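You operate a simulated robot arm through the tools that you are given. There is no shell and no other tool.

The job below is to be done with a simulated two-armed robot. You get a single attempt, and the scene is never put back.

## Task
Swap the worn wax ring for the white one; wax dial to 2.
Fine: worn ring in the REJECT tray; shut the cover again.

The check looks at the end state, three seconds after you hand in, the way a careful person would. Anything else that was tipped, shoved, dropped, spilled or broken makes it a failure. Lids that push on must go on centred and level and be pressed home; caps that screw on are set level and turned clockwise until they are tight.

## Robot
Two 7-joint arms with two-finger parallel grippers on one trunk that stands fixed in place. Base frame: the origin is at the foot of the trunk, x ahead of it, y to its left, z up. Readings come in cm, degrees, newtons and seconds.
The left shoulder is at [5, 18.7, 116], the right one opposite. With the tool pointing down near the work surface each hand reaches from about 10 to 66 cm from the base axis, measured 20 degrees to its own side. Payload 3.43 kg a hand.
The TCP of each hand is the grasp point between the finger pads, 3 cm short of the fingertips. In the tool frame z runs along the fingers and y along their closing line. The gripper opens to 9.4 cm. The fingers are 2.8 cm wide and 1 cm thick; the gripper's body (5 by 9.6 cm) begins 5.5 cm behind the TCP.
Orientation is that of the tool frame in the base frame, as [roll, pitch, yaw] about the fixed x, y, z axes, in that order (R = Rz(yaw) Ry(pitch) Rx(roll)). With the fingers straight down and closing along the base's y, the tool's x points along the base's -x, its y along +y and its z along -z.

## Interface
- The arms move only by the tool arm_command. It takes "left_increments", "right_increments" or both (then of equal length, played together; a hand with none holds still); each is a list of rows, each a list of 7 numbers: the turn, a rotation vector about the base's x, y, z in units of 180 degrees (1.0 is 180 degrees), then the shift along the base's x, y, z in units of 150 mm (1.0 is 150 mm), then the finger opening in cm, from 0 to 9.4. In form: [[wx, wy, wz, dx, dy, dz, claw], ...]. A call has 1 to 20 rows; each row is the pose to reach, as a shift and turn from the pose commanded when the call began. A call with a number of a shift or a turn outside -1 to 1 is refused whole. A row lasts 0.2 s, in which the tool goes at most 5 cm and 8.6 degrees; a call with a longer step from one row to the next is refused whole, and so is a gripper value outside its range. A pose out of reach is approached as far as the arm can. The call stops where the force on the tool passes 40 N (or 10 N more than at its start, if that is more) or the arm is blocked; 0.2 s more then pass. Each finger travels about 15.3 cm/s and halts on what it meets, pressing with about 44 N; the grip force reading is that of the motor and also rises with nothing between the fingers. The clock runs only during rows and for 0.2 s after the last one: add rows that repeat a pose to give the fingers time. It gives the time, the measured TCP pose, the force on the tool (base axes), the opening and the grip force at its end, in the units of the frame above (readings bear some noise), with the torque about the TCP (base axes, N m) and any sound that the robot's microphone picked up.
- Cameras (640 x 400 px; columns grow to the right, rows downward): "scene" is now at [13.2, 5.35, 132.39]; the picture's right is [0.59, -0.81, 0.00], its down [-0.42, -0.31, -0.85] and it looks along [0.69, 0.50, -0.52] (base axes); focal length 223 px, centre (320, 200). "left" rides on the left gripper at [7.6, -1.4, -10.3] in its tool frame; the picture's right is [0.18, 0.98, 0.00], its down [-0.75, 0.14, -0.64] and it looks along [-0.63, 0.12, 0.77] (tool axes); focal length 243 px, centre (320, 200). "right" rides on the right gripper at [7.6, 1.4, -10.2] in its tool frame; the picture's right is [-0.18, 0.98, 0.00], its down [-0.75, -0.14, -0.64] and it looks along [-0.63, -0.12, 0.77] (tool axes); focal length 243 px, centre (320, 200). There is no depth. A picture from a camera that has moved, and an enlarged one, comes with that camera's place and axes in the base frame and with its lens.
- camera(camera): a new picture of that camera. The clock stands still meanwhile.
- raise_lower(by): slides the trunk up (or, below 0, down) by that many cm; the arms and the scene camera ride with it, the base frame stays. It gives what a move gives, with no picture.
- head_to(pan, tilt): turns the head with the scene camera to pan (to the left, within 80 degrees either way) and tilt (down, from -29 to 69), counted from straight ahead of the robot. It gives what a move gives.
- enlarge(camera, box): a new picture of the part [left, top, right, bottom] of that camera's present view, enlarged. The clock stands still meanwhile.
- sign_off(): hands the job in; it is judged then, once.

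Nothing tells you positions but the pictures and the camera data. Unless the task says otherwise, let go and move clear before handing in.

The tools are called as a command line: name --argument value ..., lists and objects as JSON in quotes. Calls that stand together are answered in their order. arm_command: Moves the arms, as the interface text tells. Its arguments: {"type":"object","properties":{"left_increments":{"type":"array"},"right_increments":{"type":"array"}},"required":[]} The other tools are called the same way: raise_lower (by) moves the trunk up or down; head_to (pan, tilt) turns the head that bears the scene camera; camera (camera) takes a picture; enlarge (camera, box) takes an enlarged picture of a part of a camera's view; sign_off () hands the job in.

At the start:

```text
clock: 0.0
left_tool_pos: [31.76, 36.2, 118.99]
left_ee_rot: [180.0, 0.0, -180.0]
left_ft_force: [0.0, -0.8, -0.5]
left_torque: [0.0, -0.02, 0.02]
left_finger_gap: 9.4
left_grip_force: 0.1
right_tool_pos: [33.65, 5.56, 121.38]
right_ee_rot: [179.9, 0.0, -179.9]
right_ft_force: [0.0, -0.3, -0.4]
right_torque: [-0.01, 0.0, -0.04]
right_finger_gap: 9.4
right_grip_force: 0.1
trunk travel left (down, up): [-37.5, 5.7]
head pan, tilt (commanded): [36.1, 31.6]
```

scene: 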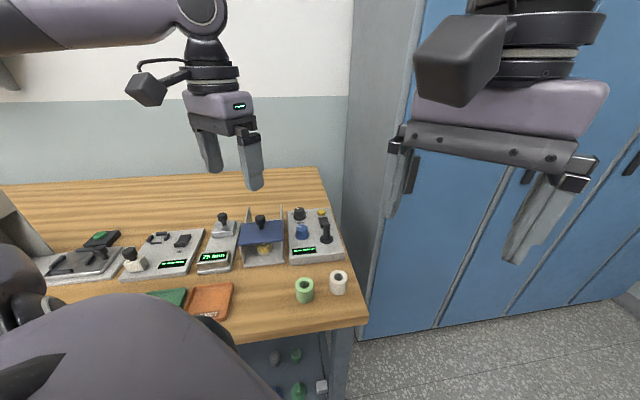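
right: 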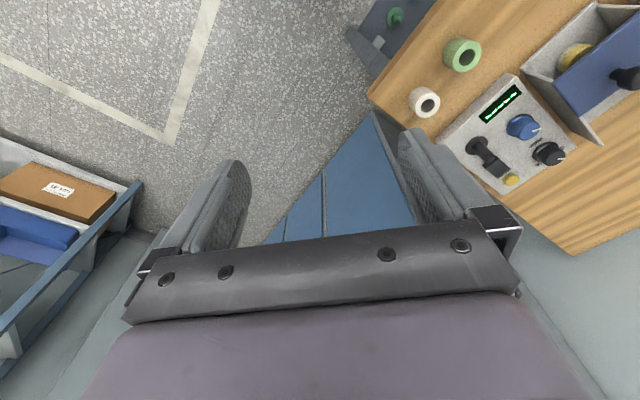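
left: 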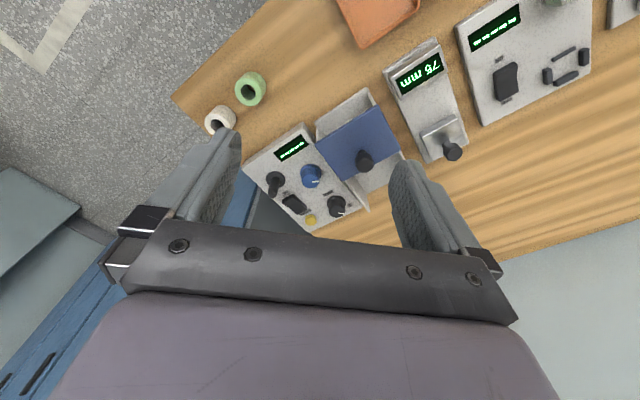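

I see a workbench to the left-front with several instrument panels, a blue cover over a yellow (worn) ring, a white and a green ring at the front edge, and red/green trays. I'll look closer before moving anything.

enlarge --camera "scene" --box '[190, 190, 370, 310]'

enlarge --camera "left" --box '[180, 60, 420, 240]'

enlarge --camera "scene" --box '[0, 190, 240, 330]'

enlarge --camera "right" --box '[380, 0, 640, 200]'

```text
3.33 times, centred on (280, 250) of scene
camera zoom: at [13.2, 5.35, 132.39], right [0.59, -0.81, 0.0], down [-0.42, -0.31, -0.85], along [0.69, 0.5, -0.52], focal length 744 px, centre (453, 33)
```

zoom: 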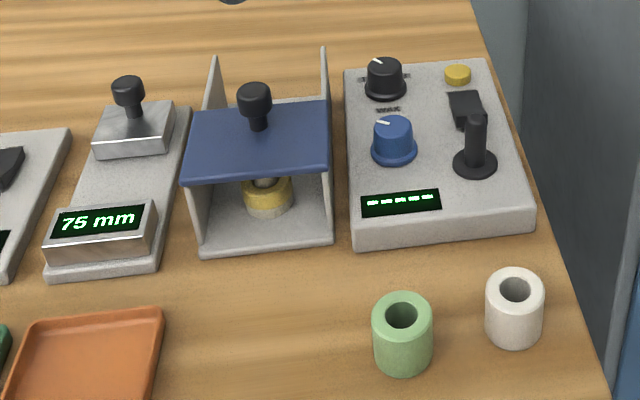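

```text
2.22 times, centred on (300, 150) of left
camera zoom: at [24.1, 34.93, 129.32], right [-0.18, 0.98, 0.0], down [0.75, 0.14, 0.64], along [0.63, 0.12, -0.77], focal length 539 px, centre (364, 311)
```

zoom: 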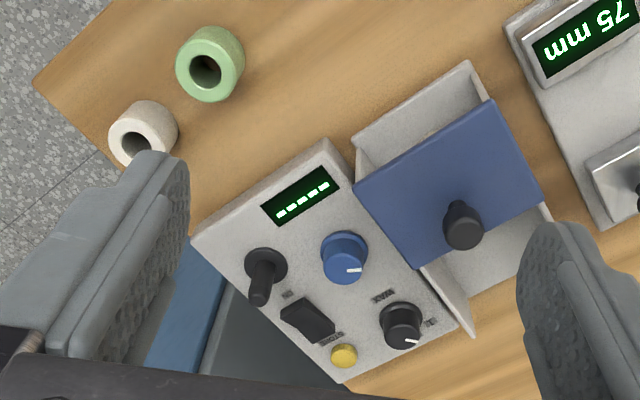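

```text
2.67 times, centred on (120, 260) of scene
camera zoom: at [13.2, 5.35, 132.39], right [0.59, -0.81, 0.0], down [-0.42, -0.31, -0.85], along [0.69, 0.5, -0.52], focal length 595 px, centre (853, 40)
```

zoom: 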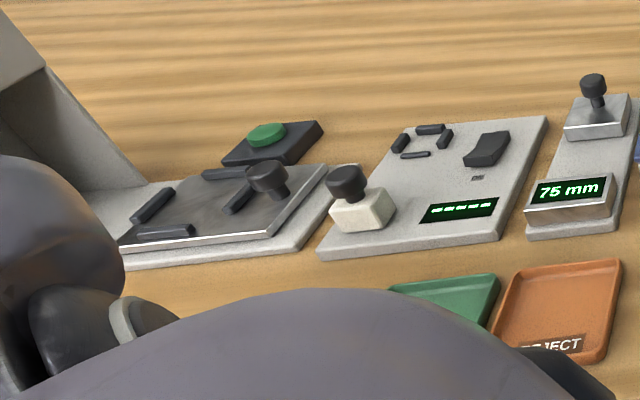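

```text
2.00 times, centred on (510, 100) of right
camera zoom: at [26.01, 6.98, 131.63], right [0.18, 0.98, 0.0], down [0.75, -0.14, 0.64], along [0.63, -0.12, -0.77], focal length 485 px, centre (-60, 400)
```

zoom: 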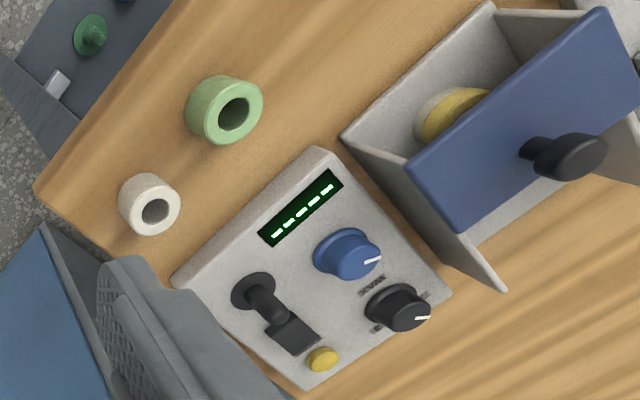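

The table is turned about 43° to the robot's left, with its top near z≈90. The white ring stands at about [41.5, 20.9] and the cover knob is near [39.5, 41.6, 101]. I'll swing the left hand so its camera looks at the cover box and panel squarely from the front.

arm_command --left_increments '[[0, 0, 0.04, -0.056, -0.075, -0.028, 9.4], [0, 0, 0.08, -0.112, -0.15, -0.056, 9.4], [0, 0, 0.12, -0.168, -0.225, -0.084, 9.4], [0, 0, 0.16, -0.224, -0.3, -0.112, 9.4], [0, 0, 0.2, -0.28, -0.375, -0.14, 9.4], [0, 0, 0.239, -0.337, -0.453, -0.167, 9.4]]'

camera --camera "left"

camera --camera "scene"

```text
clock: 1.4
left_tool_pos: [26.55, 29.47, 116.57]
left_ee_rot: [180.0, -0.1, -136.8]
left_ft_force: [-0.6, -0.5, -0.1]
left_torque: [0.01, 0.01, 0.02]
left_finger_gap: 9.4
left_grip_force: 0.1
right_tool_pos: [33.67, 5.61, 121.4]
right_ee_rot: [179.9, 0.0, 179.9]
right_ft_force: [-0.3, 0.0, -0.2]
right_torque: [0.03, 0.01, 0.0]
right_finger_gap: 9.4
right_grip_force: 0.0
trunk travel left (down, up): [-37.5, 5.7]
head pan, tilt (commanded): [36.1, 31.6]
```

```text
taken
camera left: at [22.07, 23.26, 126.85], right [-0.81, 0.59, 0.0], down [0.45, 0.62, 0.64], along [0.38, 0.52, -0.77], focal length 243 px, centre (320, 200)
```

left: 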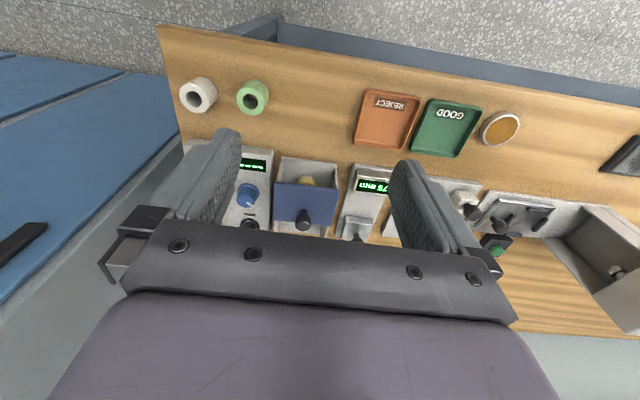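

```text
taken
camera scene: at [13.18, 5.33, 132.4], right [0.59, -0.81, 0.0], down [-0.42, -0.31, -0.85], along [0.69, 0.5, -0.52], focal length 223 px, centre (320, 200)
```

scene: 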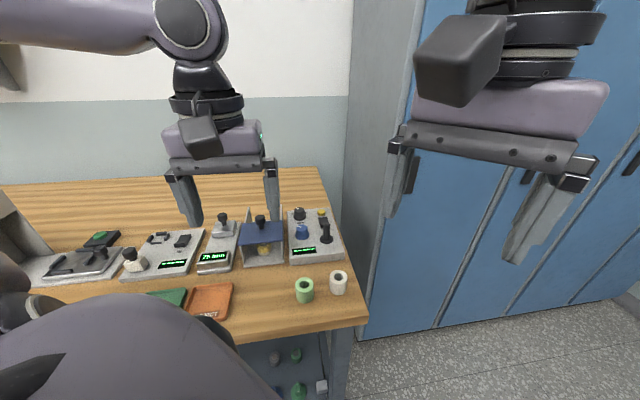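

The left camera now shows everything (upside-down). I'll zoom in on the cover box, the dial panel and the trays.

enlarge --camera "left" --box '[230, 140, 350, 240]'

enlarge --camera "left" --box '[170, 60, 550, 250]'

enlarge --camera "scene" --box '[230, 195, 350, 275]'

```text
4.00 times, centred on (290, 190) of left
camera zoom: at [22.07, 23.26, 126.85], right [-0.81, 0.59, 0.0], down [0.45, 0.62, 0.64], along [0.38, 0.52, -0.77], focal length 970 px, centre (440, 240)
```

zoom: 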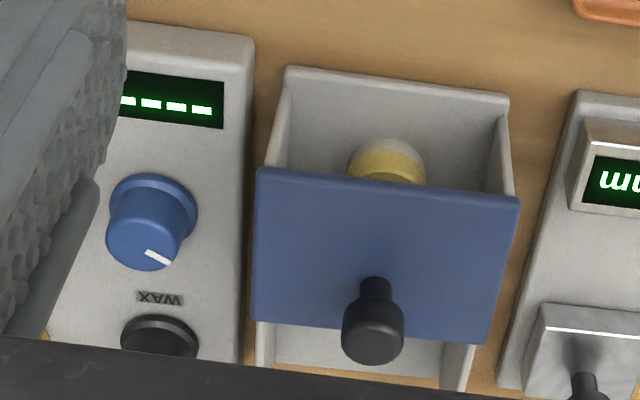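

```text
1.68 times, centred on (360, 155) of left
camera zoom: at [22.07, 23.26, 126.85], right [-0.81, 0.59, 0.0], down [0.45, 0.62, 0.64], along [0.38, 0.52, -0.77], focal length 409 px, centre (253, 276)
```

zoom: 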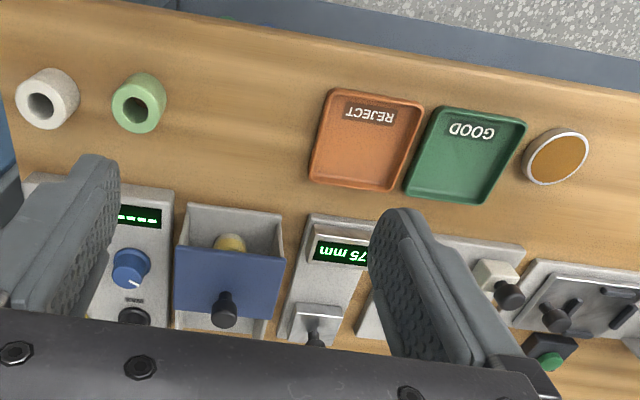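

```text
5.00 times, centred on (290, 235) of scene
camera zoom: at [13.18, 5.33, 132.4], right [0.59, -0.81, 0.0], down [-0.42, -0.31, -0.85], along [0.69, 0.5, -0.52], focal length 1116 px, centre (470, 25)
```

zoom: 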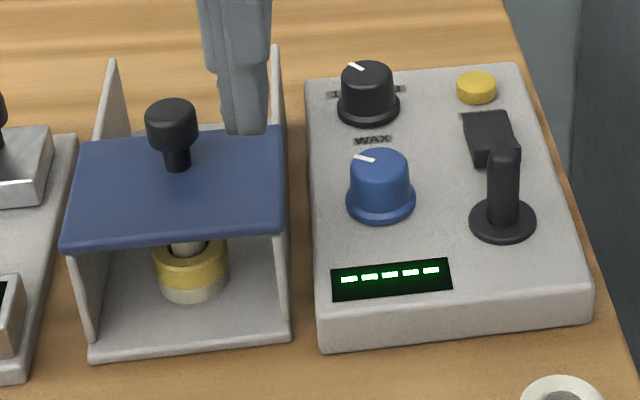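

Label "WAX" sits between the blue and black dials, so I need a close view to tell which dial it belongs to and where "2" is. I'll bring the left camera closer, above the front of the panel.

arm_command --left_increments '[[0, 0, 0, 0.2, 0.01, -0.124, 9.4], [0, 0, 0, 0.4, 0.02, -0.248, 9.4], [0, 0, 0, 0.6, 0.03, -0.372, 9.4], [0, 0, 0, 0.8, 0.03, -0.496, 9.4], [0, 0, 0, 0.98, 0.03, -0.6, 9.4]]'

camera --camera "left"

```text
clock: 2.6
left_tool_pos: [41.35, 30.08, 107.47]
left_ee_rot: [180.0, 0.0, -137.0]
left_ft_force: [-0.8, 0.2, 0.2]
left_torque: [0.02, 0.0, 0.03]
left_finger_gap: 9.41
left_grip_force: 0.0
right_tool_pos: [33.71, 5.61, 121.41]
right_ee_rot: [179.9, 0.1, 180.0]
right_ft_force: [0.6, -0.3, -0.1]
right_torque: [0.0, 0.02, 0.02]
right_finger_gap: 9.4
right_grip_force: 0.1
trunk travel left (down, up): [-37.5, 5.7]
head pan, tilt (commanded): [36.1, 31.6]
```

```text
taken
camera left: at [36.77, 23.76, 117.83], right [-0.81, 0.59, 0.0], down [0.45, 0.62, 0.64], along [0.38, 0.52, -0.77], focal length 243 px, centre (320, 200)
```

left: 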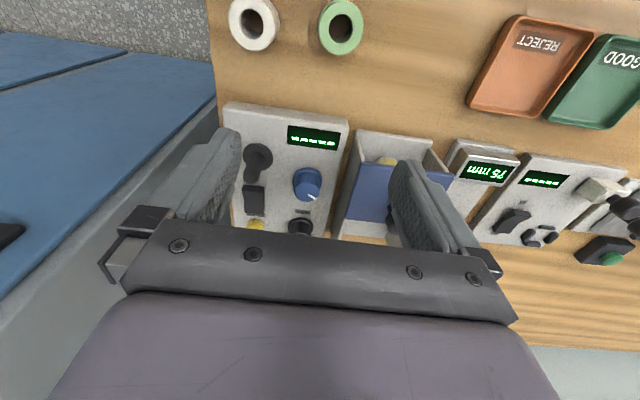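

enlarge --camera "left" --box '[230, 100, 350, 240]'

enlarge --camera "left" --box '[270, 160, 340, 235]'

enlarge --camera "left" --box '[340, 110, 460, 240]'

```text
2.86 times, centred on (290, 170) of left
camera zoom: at [36.77, 23.76, 117.83], right [-0.81, 0.59, 0.0], down [0.45, 0.62, 0.64], along [0.38, 0.52, -0.77], focal length 693 px, centre (406, 286)
```

zoom: 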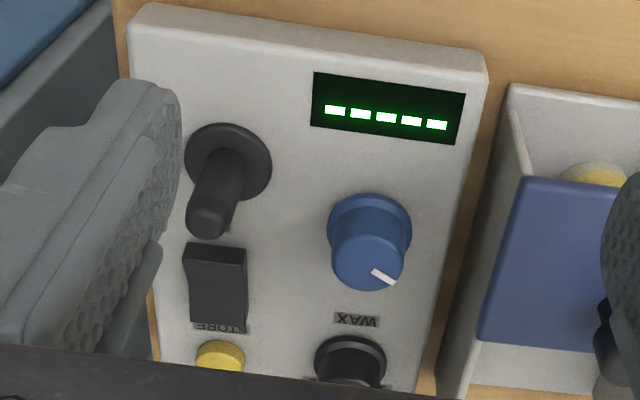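

```text
5.33 times, centred on (305, 198) of left
camera zoom: at [36.77, 23.76, 117.83], right [-0.81, 0.59, 0.0], down [0.45, 0.62, 0.64], along [0.38, 0.52, -0.77], focal length 1294 px, centre (400, 213)
```

zoom: 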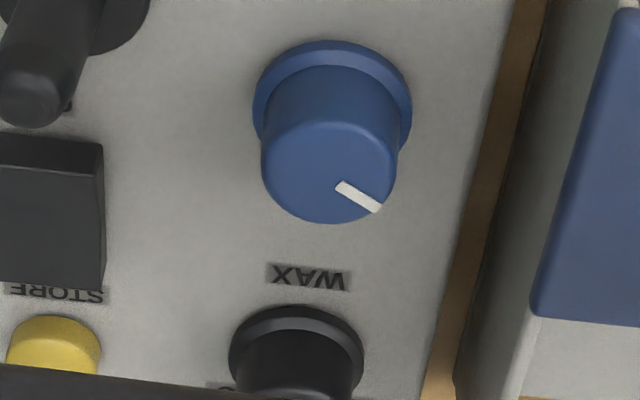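

```text
3.08 times, centred on (400, 175) of left
camera zoom: at [36.77, 23.76, 117.83], right [-0.81, 0.59, 0.0], down [0.45, 0.62, 0.64], along [0.38, 0.52, -0.77], focal length 746 px, centre (74, 277)
```

zoom: 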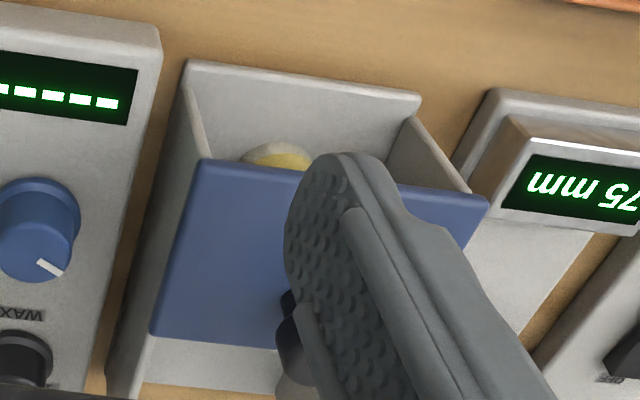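

enlarge --camera "scene" --box '[285, 200, 345, 240]'

enlarge --camera "right" --box '[490, 90, 610, 190]'

```text
10.00 times, centred on (315, 220) of scene
camera zoom: at [13.25, 5.36, 132.39], right [0.59, -0.81, 0.0], down [-0.42, -0.31, -0.85], along [0.69, 0.5, -0.53], focal length 2231 px, centre (370, 0)
```

zoom: 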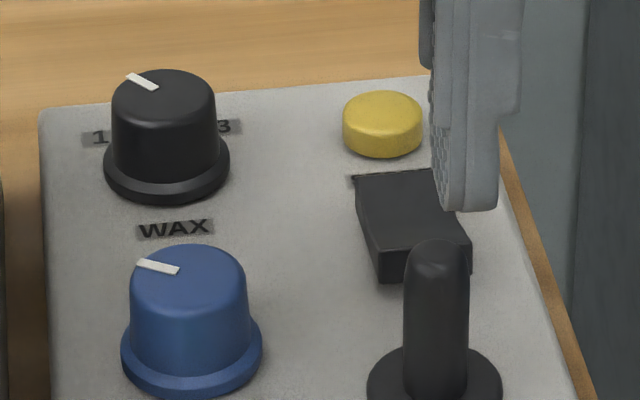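

```text
4.00 times, centred on (550, 140) of right
camera zoom: at [26.07, 6.99, 131.61], right [0.18, 0.98, 0.0], down [0.75, -0.14, 0.64], along [0.63, -0.12, -0.77], focal length 970 px, centre (-600, 440)
```

zoom: 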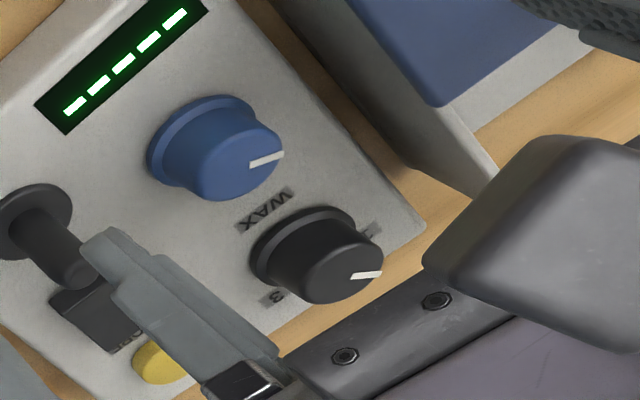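

The black dial is the WAX dial: its pointer is at "1" (left), "3" is on the right, so "2" is straight back – a 45° clockwise turn. The cover looks like a plate riding on two walls twice its depth, so it probably slides back; I'll check its edges closely before touching it.

arm_command --left_increments '[[0, 0, 0, -0.2, 0.05, 0.12, 9.4], [0, 0, 0, -0.4, 0.1, 0.25, 9.4], [0, 0, 0, -0.6, 0.15, 0.37, 9.4], [0, 0, 0, -0.75, 0.2, 0.5, 9.4]]'

enlarge --camera "scene" --box '[235, 200, 295, 270]'

camera --camera "left"

```text
clock: 3.6
left_tool_pos: [29.83, 33.07, 115.03]
left_ee_rot: [180.0, 0.0, -136.9]
left_ft_force: [-0.8, -0.2, -0.1]
left_torque: [-0.02, -0.02, 0.0]
left_finger_gap: 9.42
left_grip_force: 0.1
right_tool_pos: [33.5, 5.67, 121.37]
right_ee_rot: [179.9, 0.1, -180.0]
right_ft_force: [0.2, 0.1, 0.4]
right_torque: [0.0, 0.0, -0.01]
right_finger_gap: 9.42
right_grip_force: 0.0
trunk travel left (down, up): [-37.5, 5.7]
head pan, tilt (commanded): [36.1, 31.6]
```

```text
5.71 times, centred on (265, 235) of scene
camera zoom: at [13.16, 5.36, 132.4], right [0.59, -0.81, 0.0], down [-0.42, -0.31, -0.85], along [0.69, 0.5, -0.52], focal length 1275 px, centre (634, 0)
```

zoom: 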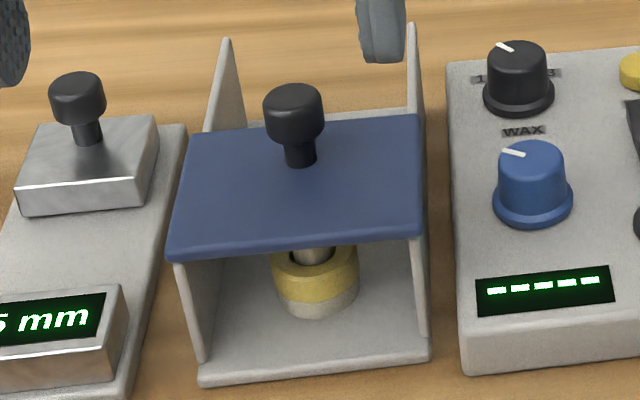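

```text
taken
camera left: at [25.43, 26.79, 125.41], right [-0.81, 0.59, 0.0], down [0.45, 0.62, 0.64], along [0.38, 0.52, -0.77], focal length 243 px, centre (320, 200)
```

left: 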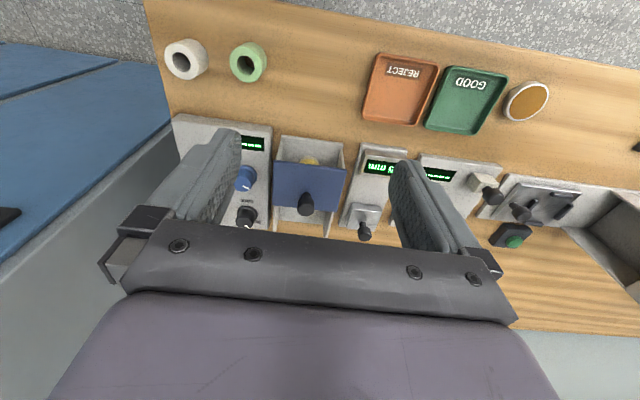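

enlarge --camera "left" --box '[262, 130, 358, 240]'

enlarge --camera "left" --box '[222, 160, 282, 232]'

enlarge --camera "right" --box '[500, 0, 640, 170]'

```text
3.64 times, centred on (310, 185) of left
camera zoom: at [25.43, 26.79, 125.41], right [-0.81, 0.59, 0.0], down [0.45, 0.62, 0.64], along [0.38, 0.52, -0.77], focal length 882 px, centre (356, 254)
```

zoom: 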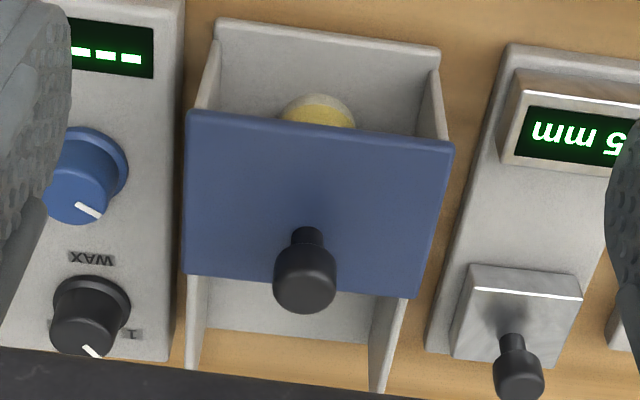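

```text
5.56 times, centred on (252, 196) of left
camera zoom: at [25.43, 26.79, 125.41], right [-0.81, 0.59, 0.0], down [0.45, 0.62, 0.64], along [0.38, 0.52, -0.77], focal length 1348 px, centre (698, 222)
```

zoom: 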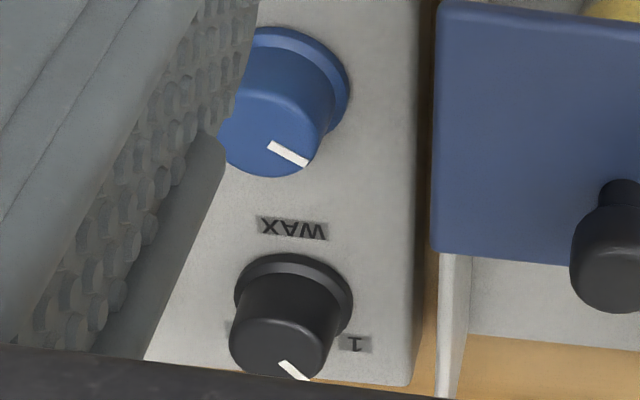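

```text
2.35 times, centred on (570, 85) of right
camera zoom: at [25.97, 6.99, 131.64], right [0.18, 0.98, 0.0], down [0.75, -0.14, 0.64], along [0.63, -0.12, -0.77], focal length 571 px, centre (-268, 471)
```

zoom: 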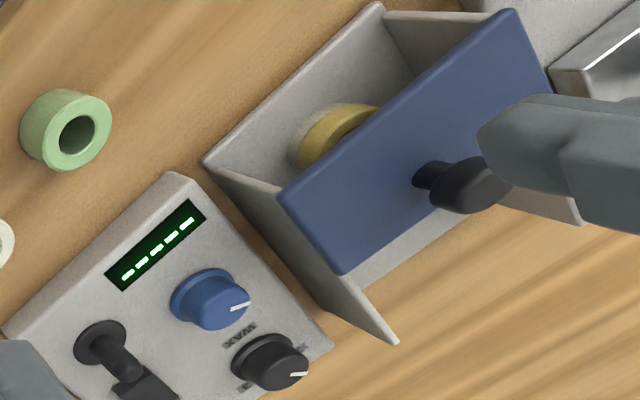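

The plate rests on both wall tops, with the walls running on behind it, and the ring sits on a metal peg right below the knob. I'll move the left hand above the knob and use its camera to fix the knob position accurately.

arm_command --left_increments '[[0, 0, 0, 0.14, 0.13, -0.05, 9.4], [0, 0, 0, 0.28, 0.26, -0.15, 9.4], [0, 0, 0, 0.42, 0.39, -0.25, 9.4], [0, 0, 0, 0.56, 0.52, -0.35, 9.4], [0, 0, 0, 0.7, 0.647, -0.45, 9.4], [0, 0, 0, 0.7, 0.647, -0.45, 9.4]]'

camera --camera "left"

camera --camera "scene"

camera --camera "right"

```text
clock: 5.0
left_tool_pos: [40.46, 42.75, 108.15]
left_ee_rot: [180.0, 0.0, -136.9]
left_ft_force: [-0.3, 0.5, 0.2]
left_torque: [0.01, -0.01, -0.02]
left_finger_gap: 9.39
left_grip_force: 0.0
right_tool_pos: [33.61, 5.65, 121.47]
right_ee_rot: [179.9, 0.0, 180.0]
right_ft_force: [0.3, 0.7, -0.3]
right_torque: [0.0, 0.01, 0.02]
right_finger_gap: 9.41
right_grip_force: 0.0
trunk travel left (down, up): [-37.5, 5.7]
head pan, tilt (commanded): [36.1, 31.6]
```

```text
taken
camera left: at [35.94, 36.55, 118.48], right [-0.8, 0.59, 0.0], down [0.45, 0.62, 0.64], along [0.38, 0.52, -0.77], focal length 243 px, centre (320, 200)
```

left: 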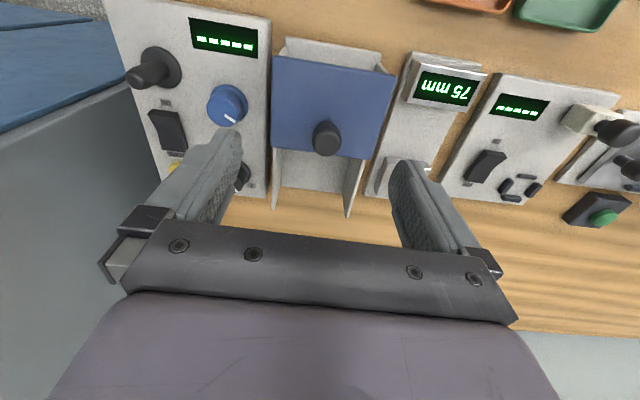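

```text
taken
camera scene: at [13.18, 5.34, 132.4], right [0.59, -0.81, 0.0], down [-0.42, -0.31, -0.85], along [0.69, 0.5, -0.52], focal length 223 px, centre (320, 200)
```

scene: 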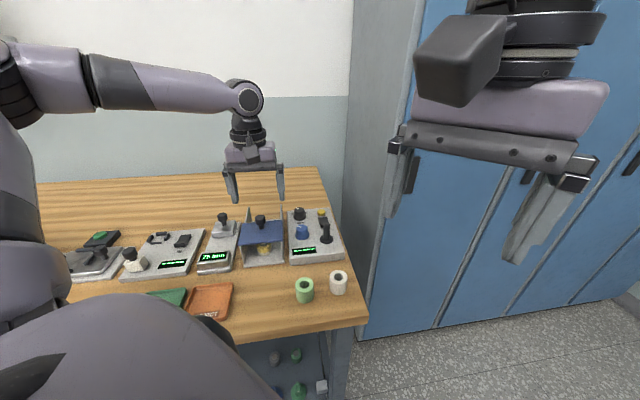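

```text
taken
camera right: at [26.0, 6.96, 131.64], right [0.18, 0.98, 0.0], down [0.75, -0.14, 0.64], along [0.63, -0.12, -0.77], focal length 243 px, centre (320, 200)
```

right: 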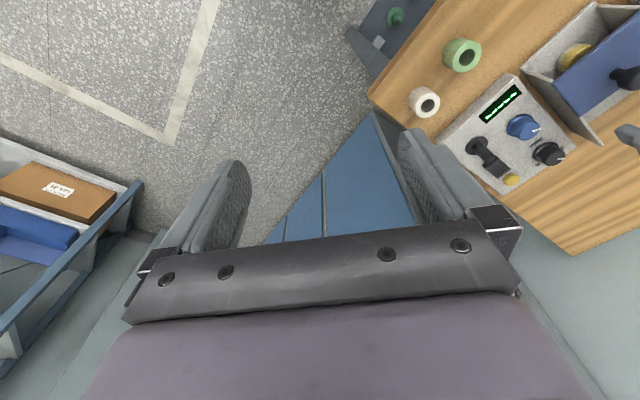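

enlarge --camera "left" --box '[240, 30, 420, 220]'

enlarge --camera "scene" --box '[220, 160, 310, 280]'

```text
2.11 times, centred on (330, 125) of left
camera zoom: at [35.94, 36.55, 118.48], right [-0.8, 0.59, 0.0], down [0.45, 0.62, 0.64], along [0.38, 0.52, -0.77], focal length 511 px, centre (299, 358)
```

zoom: 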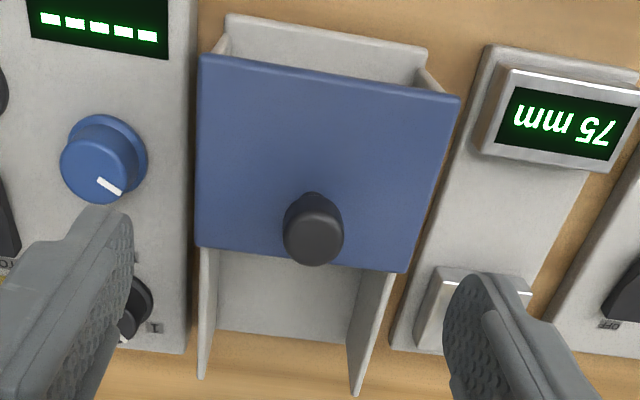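

```text
3.33 times, centred on (265, 220) of scene
camera zoom: at [13.18, 5.34, 132.4], right [0.59, -0.81, 0.0], down [-0.42, -0.31, -0.85], along [0.69, 0.5, -0.52], focal length 744 px, centre (503, 133)
```

zoom: 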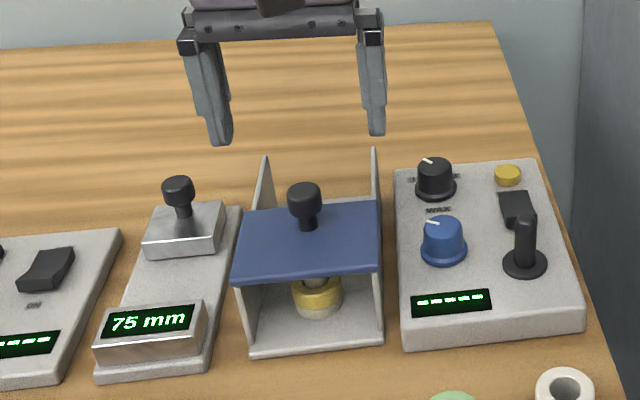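

Good triangulation now: knob top near [41.35, 44.75, 99.0], plate top z≈95, plate spans about 8 cm of an 18 cm-long pair of walls. I'll descend to just above the knob and check alignment.

arm_command --left_increments '[[0, 0, 0, 0.03, 0.065, -0.1, 8], [0, 0, 0, 0.063, 0.13, -0.22, 7], [0, 0, 0, 0.063, 0.13, -0.32, 6.5], [0, 0, 0, 0.063, 0.13, -0.32, 6.5]]'

camera --camera "left"

enlarge --camera "scene" --box '[220, 160, 310, 280]'

```text
clock: 6.0
left_tool_pos: [41.26, 44.62, 103.27]
left_ee_rot: [-180.0, -0.1, -137.1]
left_ft_force: [0.0, -0.1, 1.2]
left_torque: [0.01, -0.01, 0.02]
left_finger_gap: 6.5
left_grip_force: 0.0
right_tool_pos: [33.67, 5.57, 121.45]
right_ee_rot: [180.0, 0.0, 179.9]
right_ft_force: [-0.5, 0.0, -0.6]
right_torque: [-0.02, 0.02, 0.01]
right_finger_gap: 9.41
right_grip_force: 0.1
trunk travel left (down, up): [-37.5, 5.7]
head pan, tilt (commanded): [36.1, 31.6]
```

```text
taken
camera left: at [36.87, 38.45, 113.68], right [-0.81, 0.59, 0.0], down [0.45, 0.62, 0.64], along [0.38, 0.52, -0.77], focal length 243 px, centre (320, 200)
```

left: 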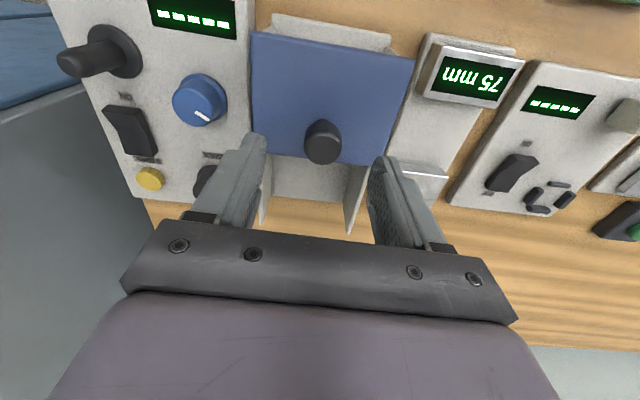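

```text
3.33 times, centred on (265, 220) of scene
camera zoom: at [13.19, 5.35, 132.39], right [0.59, -0.81, 0.0], down [-0.42, -0.31, -0.85], along [0.69, 0.5, -0.52], focal length 744 px, centre (503, 133)
```

zoom: 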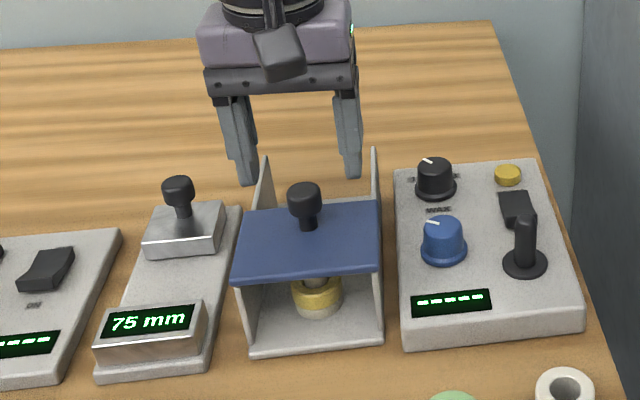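

enlarge --camera "left" --box '[245, 30, 425, 240]'

```text
1.90 times, centred on (335, 135) of left
camera zoom: at [36.87, 38.45, 113.68], right [-0.81, 0.59, 0.0], down [0.45, 0.62, 0.64], along [0.38, 0.52, -0.77], focal length 462 px, centre (291, 324)
```

zoom: 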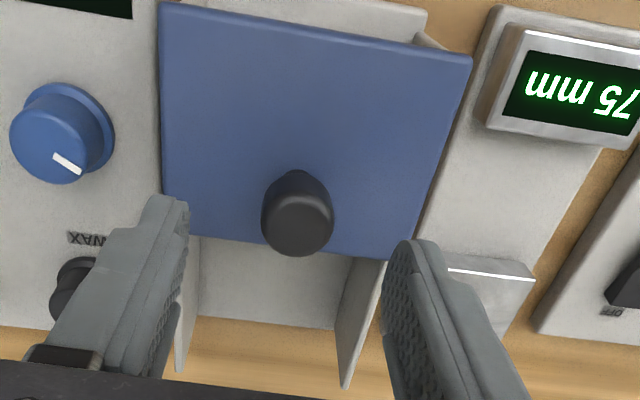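

Aligned within a couple of millimetres. I'll descend so the pads straddle the knob head (tips ~1 cm above the plate).

arm_command --left_increments '[[0, 0, 0, 0, 0.005, -0.09, 6], [0, 0, 0, 0, 0.008, -0.18, 6], [0, 0, 0, 0, 0.008, -0.25, 6], [0, 0, 0, 0, 0.008, -0.25, 6]]'

enlarge --camera "scene" --box '[220, 160, 310, 280]'

enlarge --camera "left" --box '[245, 30, 425, 240]'

```text
clock: 7.0
left_tool_pos: [41.44, 44.75, 99.69]
left_ee_rot: [-179.9, 0.0, -137.0]
left_ft_force: [0.1, -0.3, -0.1]
left_torque: [-0.03, -0.01, 0.02]
left_finger_gap: 6.0
left_grip_force: 0.2
right_tool_pos: [33.59, 5.6, 121.39]
right_ee_rot: [179.9, -0.1, 180.0]
right_ft_force: [0.4, -0.1, -0.2]
right_torque: [-0.01, 0.03, 0.01]
right_finger_gap: 9.41
right_grip_force: 0.2
trunk travel left (down, up): [-37.5, 5.7]
head pan, tilt (commanded): [36.1, 31.6]
```

```text
3.33 times, centred on (265, 220) of scene
camera zoom: at [13.19, 5.35, 132.39], right [0.59, -0.81, 0.0], down [-0.42, -0.31, -0.85], along [0.69, 0.5, -0.52], focal length 744 px, centre (503, 133)
```

zoom: 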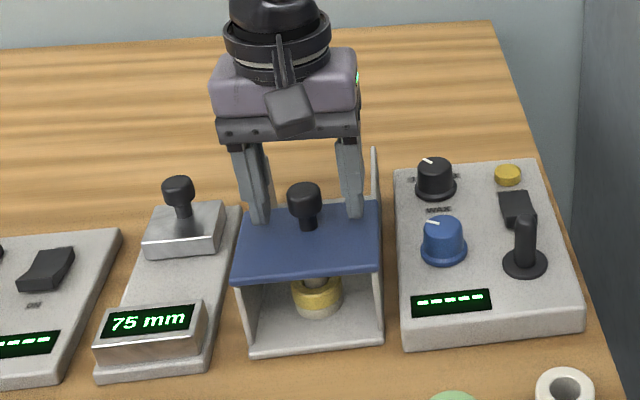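

```text
1.90 times, centred on (335, 135) of left
camera zoom: at [36.91, 38.52, 109.9], right [-0.81, 0.59, 0.0], down [0.45, 0.62, 0.64], along [0.38, 0.52, -0.77], focal length 462 px, centre (291, 324)
```

zoom: 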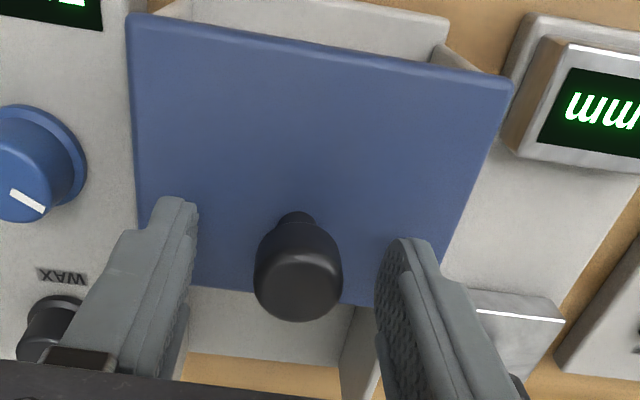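

Knob is between the pads. Closing on it.

arm_command --left_increments '[[0, 0, 0, -0.006, 0.007, 0, 5], [0, 0, 0, -0.006, 0.007, 0, 3.5], [0, 0, 0, -0.006, 0.007, 0, 2], [0, 0, 0, -0.006, 0.007, 0, 1.5], [0, 0, 0, -0.006, 0.007, 0, 1.5]]'

enlarge --camera "scene" --box '[220, 160, 310, 280]'

```text
clock: 8.2
left_tool_pos: [41.3, 44.84, 99.64]
left_ee_rot: [180.0, 0.0, -137.0]
left_ft_force: [-1.2, 2.1, 1.7]
left_torque: [-0.18, -0.16, -0.12]
left_finger_gap: 2.55
left_grip_force: 45.3
right_tool_pos: [33.7, 5.57, 121.32]
right_ee_rot: [179.9, 0.0, 180.0]
right_ft_force: [0.2, -0.1, -0.4]
right_torque: [-0.01, -0.01, -0.01]
right_finger_gap: 9.4
right_grip_force: 0.0
trunk travel left (down, up): [-37.5, 5.7]
head pan, tilt (commanded): [36.1, 31.6]
```

```text
3.33 times, centred on (265, 220) of scene
camera zoom: at [13.18, 5.37, 132.4], right [0.59, -0.81, 0.0], down [-0.42, -0.31, -0.85], along [0.69, 0.5, -0.52], focal length 744 px, centre (503, 133)
```

zoom: 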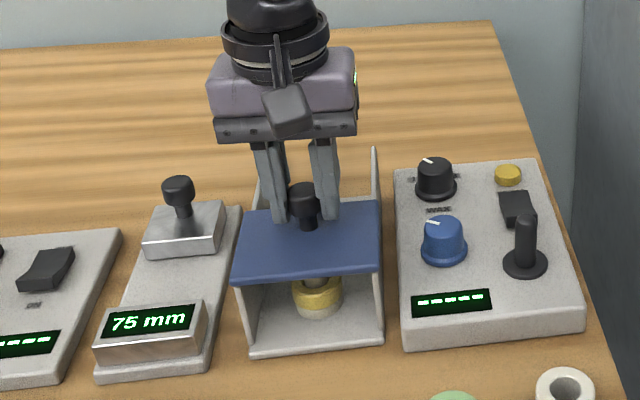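

Gripped at 2.55 cm. I'll try a small slide, 2 cm back along the walls, and watch forces.

arm_command --left_increments '[[0, 0, 0, 0.0324, 0.0304, 0, 1.5], [0, 0, 0, 0.0648, 0.0608, 0, 1.5], [0, 0, 0, 0.0972, 0.0913, 0, 1.5], [0, 0, 0, 0.0972, 0.0913, 0, 1.5]]'

enlarge --camera "scene" --box '[220, 160, 310, 280]'

```text
clock: 9.2
left_tool_pos: [42.61, 46.18, 99.51]
left_ee_rot: [-179.9, 0.0, -136.9]
left_ft_force: [-5.6, 5.3, -1.4]
left_torque: [0.06, -0.44, -0.06]
left_finger_gap: 2.53
left_grip_force: 44.8
right_tool_pos: [33.57, 5.65, 121.45]
right_ee_rot: [179.8, 0.0, -179.9]
right_ft_force: [0.2, -0.6, -0.6]
right_torque: [-0.01, 0.01, -0.01]
right_finger_gap: 9.44
right_grip_force: 0.1
trunk travel left (down, up): [-37.5, 5.7]
head pan, tilt (commanded): [36.1, 31.6]
```

```text
3.33 times, centred on (265, 220) of scene
camera zoom: at [13.14, 5.42, 132.39], right [0.59, -0.81, 0.0], down [-0.42, -0.31, -0.85], along [0.69, 0.5, -0.52], focal length 744 px, centre (503, 133)
```

zoom: 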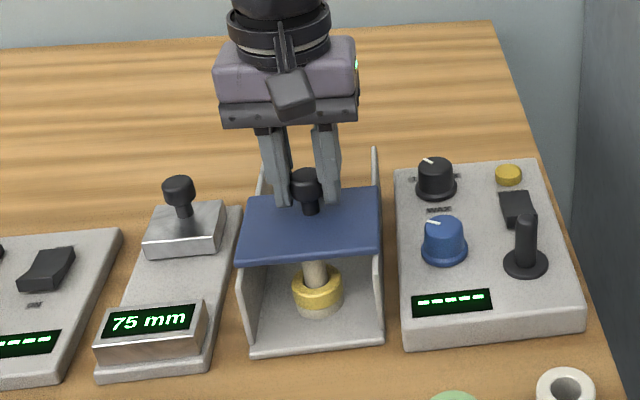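

The cover slides back smoothly; a slight side force tells me the rails run nearer 45°. Continuing the slide along 45°.

arm_command --left_increments '[[0, 0, 0, 0.043, 0.055, 0, 1.5], [0, 0, 0, 0.09, 0.102, 0, 1.5], [0, 0, 0, 0.137, 0.149, 0, 1.5], [0, 0, 0, 0.184, 0.196, 0, 1.5], [0, 0, 0, 0.184, 0.196, 0, 1.5]]'

enlarge --camera "scene" --box '[220, 160, 310, 280]'

```text
clock: 10.4
left_tool_pos: [45.49, 49.13, 99.43]
left_ee_rot: [180.0, -0.2, -137.0]
left_ft_force: [2.7, -2.4, -7.1]
left_torque: [0.45, -0.24, -0.05]
left_finger_gap: 2.55
left_grip_force: 44.9
right_tool_pos: [33.72, 5.72, 121.29]
right_ee_rot: [180.0, 0.0, -180.0]
right_ft_force: [0.1, 0.5, -0.3]
right_torque: [0.0, 0.0, 0.0]
right_finger_gap: 9.39
right_grip_force: 0.0
trunk travel left (down, up): [-37.5, 5.7]
head pan, tilt (commanded): [36.1, 31.6]
```

```text
3.33 times, centred on (265, 220) of scene
camera zoom: at [13.27, 5.38, 132.38], right [0.59, -0.81, 0.0], down [-0.42, -0.31, -0.85], along [0.69, 0.5, -0.53], focal length 744 px, centre (503, 133)
```

zoom: 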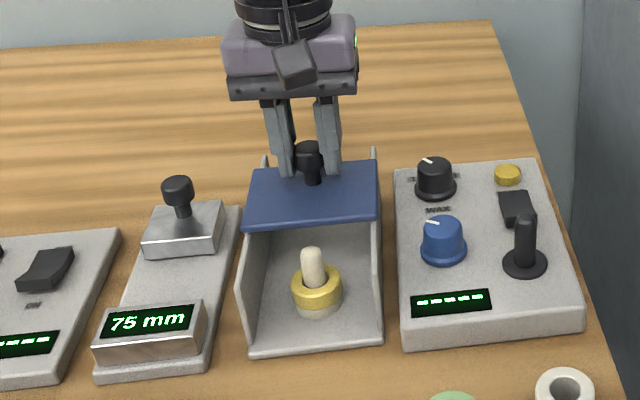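

arm_command --left_increments '[[0, 0, 0, 0.035, 0.033, -0.006, 1.5], [0, 0, 0, 0.07, 0.067, -0.01, 1.5], [0, 0, 0, 0.1, 0.097, -0.01, 1.5], [0, 0, 0, 0.1, 0.097, -0.01, 1.5]]'

enlarge --camera "scene" --box '[220, 160, 310, 280]'

camera --camera "left"

```text
clock: 11.4
left_tool_pos: [47.15, 50.7, 99.61]
left_ee_rot: [-180.0, -0.1, -137.0]
left_ft_force: [-1.5, 1.1, 3.5]
left_torque: [-0.6, 1.01, -0.02]
left_finger_gap: 2.54
left_grip_force: 44.3
right_tool_pos: [33.61, 5.69, 121.34]
right_ee_rot: [179.9, 0.0, 179.9]
right_ft_force: [-0.1, 0.5, 0.2]
right_torque: [0.02, -0.02, 0.03]
right_finger_gap: 9.4
right_grip_force: 0.0
trunk travel left (down, up): [-37.5, 5.7]
head pan, tilt (commanded): [36.1, 31.6]
```

```text
3.33 times, centred on (265, 220) of scene
camera zoom: at [13.16, 5.36, 132.4], right [0.59, -0.81, 0.0], down [-0.42, -0.31, -0.85], along [0.69, 0.5, -0.52], focal length 744 px, centre (503, 133)
```

zoom: 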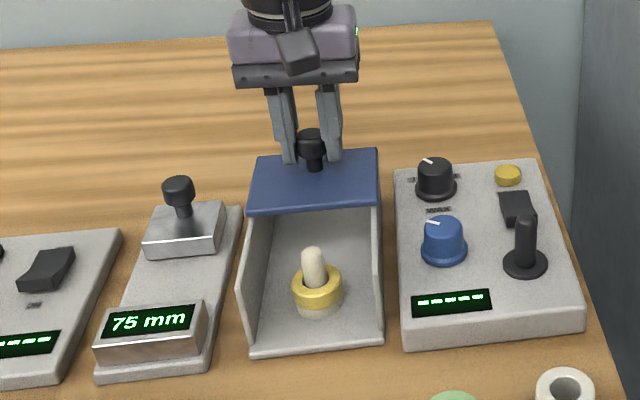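

```text
taken
camera left: at [42.61, 44.43, 109.92], right [-0.81, 0.59, 0.0], down [0.45, 0.62, 0.64], along [0.38, 0.52, -0.77], focal length 243 px, centre (320, 200)
```

left: 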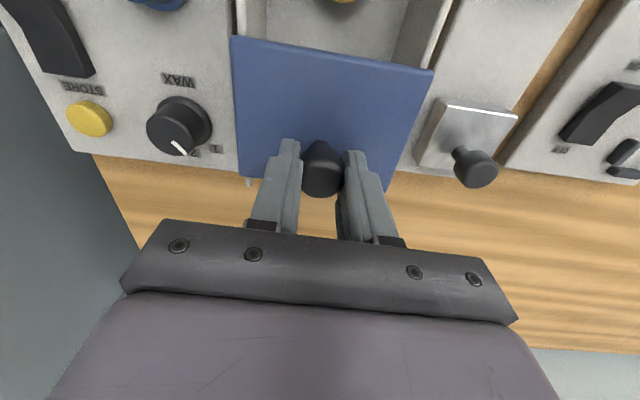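

Cover is open 8.3 cm (exactly along 45°), exposing the peg with the worn yellow ring. I'll release the knob, rise, square the hand to 45° and back off to see the ring.

arm_command --left_increments '[[0, 0, 0, 0, 0, 0, 4], [0, 0, 0, 0, 0, 0, 6], [0, 0, 0, 0, 0, 0.03, 6], [0, 0, 0.004, 0, 0, 0.2, 6], [0, 0, 0.008, 0, 0, 0.4, 6], [0, 0, 0.0111, -0.14, -0.14, 0.6, 6], [0, 0, 0.0111, -0.28, -0.28, 0.7, 8], [0, 0, 0.0111, -0.42, -0.42, 0.7, 9.4], [0, 0, 0.0111, -0.56, -0.56, 0.7, 9.4], [0, 0, 0.0111, -0.7, -0.7, 0.7, 9.4], [0, 0, 0.0111, -0.7, -0.7, 0.7, 9.4]]'

camera --camera "left"

enlarge --camera "scene" --box '[230, 190, 310, 280]'

```text
clock: 13.8
left_tool_pos: [36.41, 40.14, 109.87]
left_ee_rot: [180.0, 0.0, -135.0]
left_ft_force: [0.9, 0.4, -0.6]
left_torque: [-0.01, 0.04, 0.01]
left_finger_gap: 9.4
left_grip_force: 0.1
right_tool_pos: [33.64, 5.62, 121.28]
right_ee_rot: [180.0, 0.0, -179.9]
right_ft_force: [-0.4, 0.8, -0.6]
right_torque: [-0.01, -0.02, 0.03]
right_finger_gap: 9.4
right_grip_force: 0.0
trunk travel left (down, up): [-37.5, 5.7]
head pan, tilt (commanded): [36.1, 31.6]
```

```text
taken
camera left: at [32.13, 33.76, 120.21], right [-0.83, 0.56, 0.0], down [0.43, 0.63, 0.64], along [0.36, 0.53, -0.77], focal length 243 px, centre (320, 200)
```

left: 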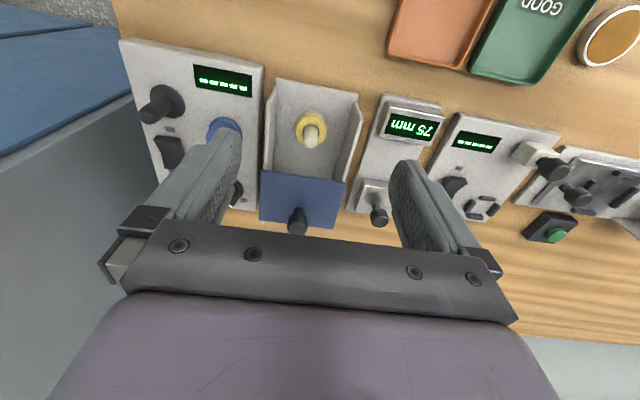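

```text
4.44 times, centred on (270, 235) of scene
camera zoom: at [13.21, 5.36, 132.39], right [0.59, -0.81, 0.0], down [-0.42, -0.31, -0.85], along [0.69, 0.5, -0.52], focal length 992 px, centre (542, 44)
```

zoom: 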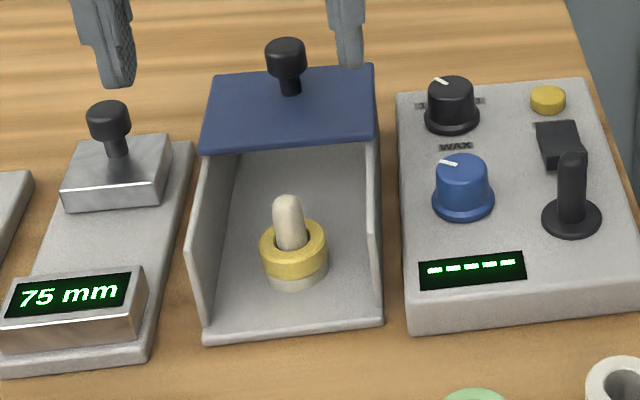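

enlarge --camera "left" --box '[262, 75, 362, 235]'

enlarge --camera "left" --box '[285, 95, 345, 165]'

enlarge --camera "scene" --box '[245, 220, 295, 265]'

```text
2.50 times, centred on (312, 155) of left
camera zoom: at [32.13, 33.76, 120.21], right [-0.83, 0.56, 0.0], down [0.43, 0.63, 0.64], along [0.36, 0.53, -0.77], focal length 606 px, centre (340, 312)
```

zoom: 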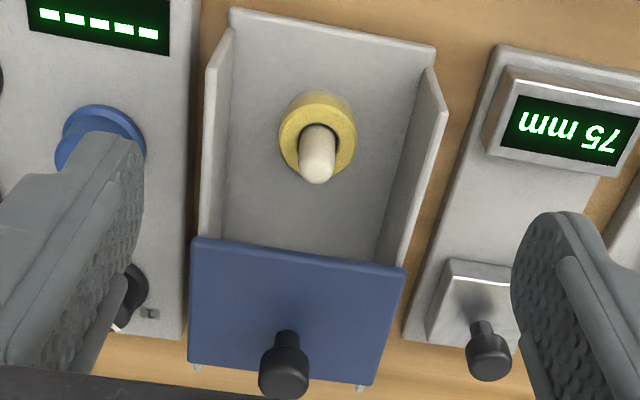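

```text
5.71 times, centred on (315, 130) of left
camera zoom: at [32.13, 33.76, 120.21], right [-0.83, 0.56, 0.0], down [0.43, 0.63, 0.64], along [0.36, 0.53, -0.77], focal length 1386 px, centre (349, 600)
```

zoom: 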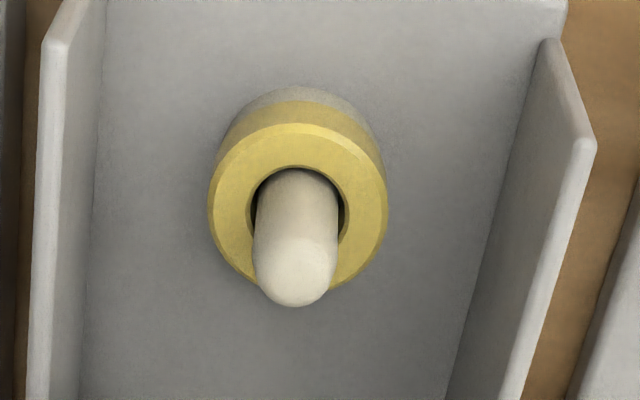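

```text
8.89 times, centred on (270, 242) of scene
camera zoom: at [13.21, 5.36, 132.39], right [0.59, -0.81, 0.0], down [-0.42, -0.31, -0.85], along [0.69, 0.5, -0.52], focal length 1983 px, centre (764, -178)
```

zoom: 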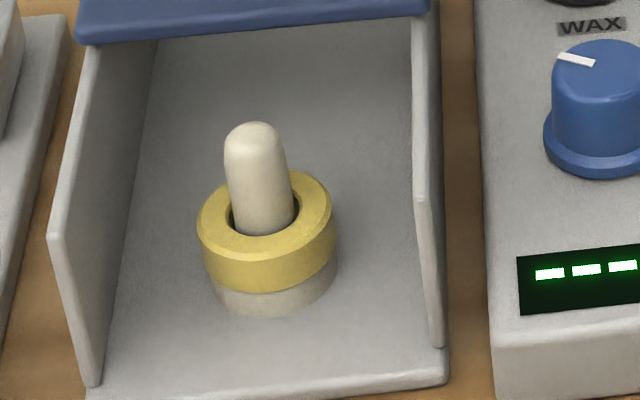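

The worn yellow ring (about 4 cm OD, ~1.4 cm thick, top z≈91) sits on a collar around a domed peg near [40.5, 43.95]; peg top ≈94, wall tops ≈95. I'll hover directly over the peg with a narrower opening and check alignment with the hand camera.

arm_command --left_increments '[[0, 0, 0, 0.09, 0.085, -0.15, 8], [0, 0, 0, 0.18, 0.17, -0.35, 6.5], [0, 0, 0, 0.265, 0.255, -0.55, 5.4], [0, 0, 0, 0.265, 0.255, -0.72, 5.4], [0, 0, 0, 0.265, 0.255, -0.72, 5.4]]'

enlarge --camera "left" --box '[230, 50, 410, 230]'

enlarge --camera "scene" --box '[230, 190, 310, 280]'

```text
clock: 15.0
left_tool_pos: [40.34, 43.78, 99.23]
left_ee_rot: [-180.0, 0.0, -135.0]
left_ft_force: [-0.5, -0.1, 0.4]
left_torque: [-0.02, 0.04, 0.0]
left_finger_gap: 5.41
left_grip_force: 0.1
right_tool_pos: [33.63, 5.44, 121.41]
right_ee_rot: [179.8, 0.0, 180.0]
right_ft_force: [0.5, 0.5, 0.5]
right_torque: [0.0, 0.05, -0.05]
right_finger_gap: 9.42
right_grip_force: 0.1
trunk travel left (down, up): [-37.5, 5.7]
head pan, tilt (commanded): [36.1, 31.6]
```

```text
2.22 times, centred on (320, 140) of left
camera zoom: at [36.19, 37.42, 109.55], right [-0.83, 0.56, 0.0], down [0.43, 0.63, 0.64], along [0.36, 0.53, -0.77], focal length 539 px, centre (320, 333)
```

zoom: 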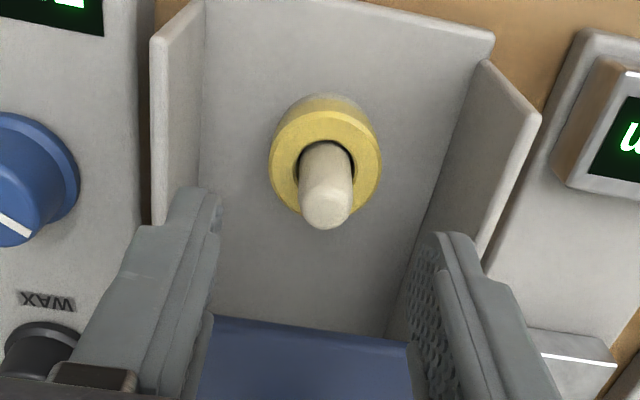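

```text
4.44 times, centred on (270, 235) of scene
camera zoom: at [13.19, 5.35, 132.39], right [0.59, -0.81, 0.0], down [-0.42, -0.31, -0.85], along [0.69, 0.5, -0.52], focal length 992 px, centre (542, 44)
```

zoom: 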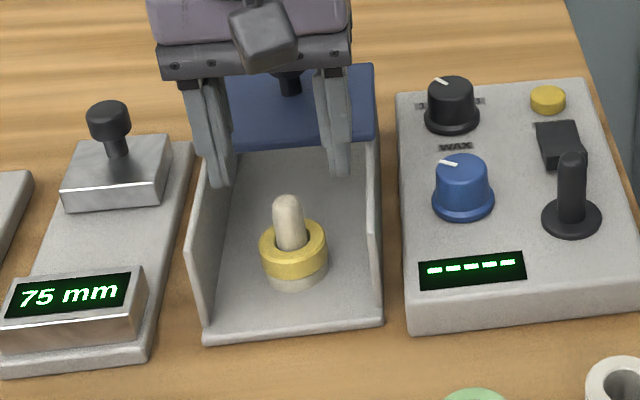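

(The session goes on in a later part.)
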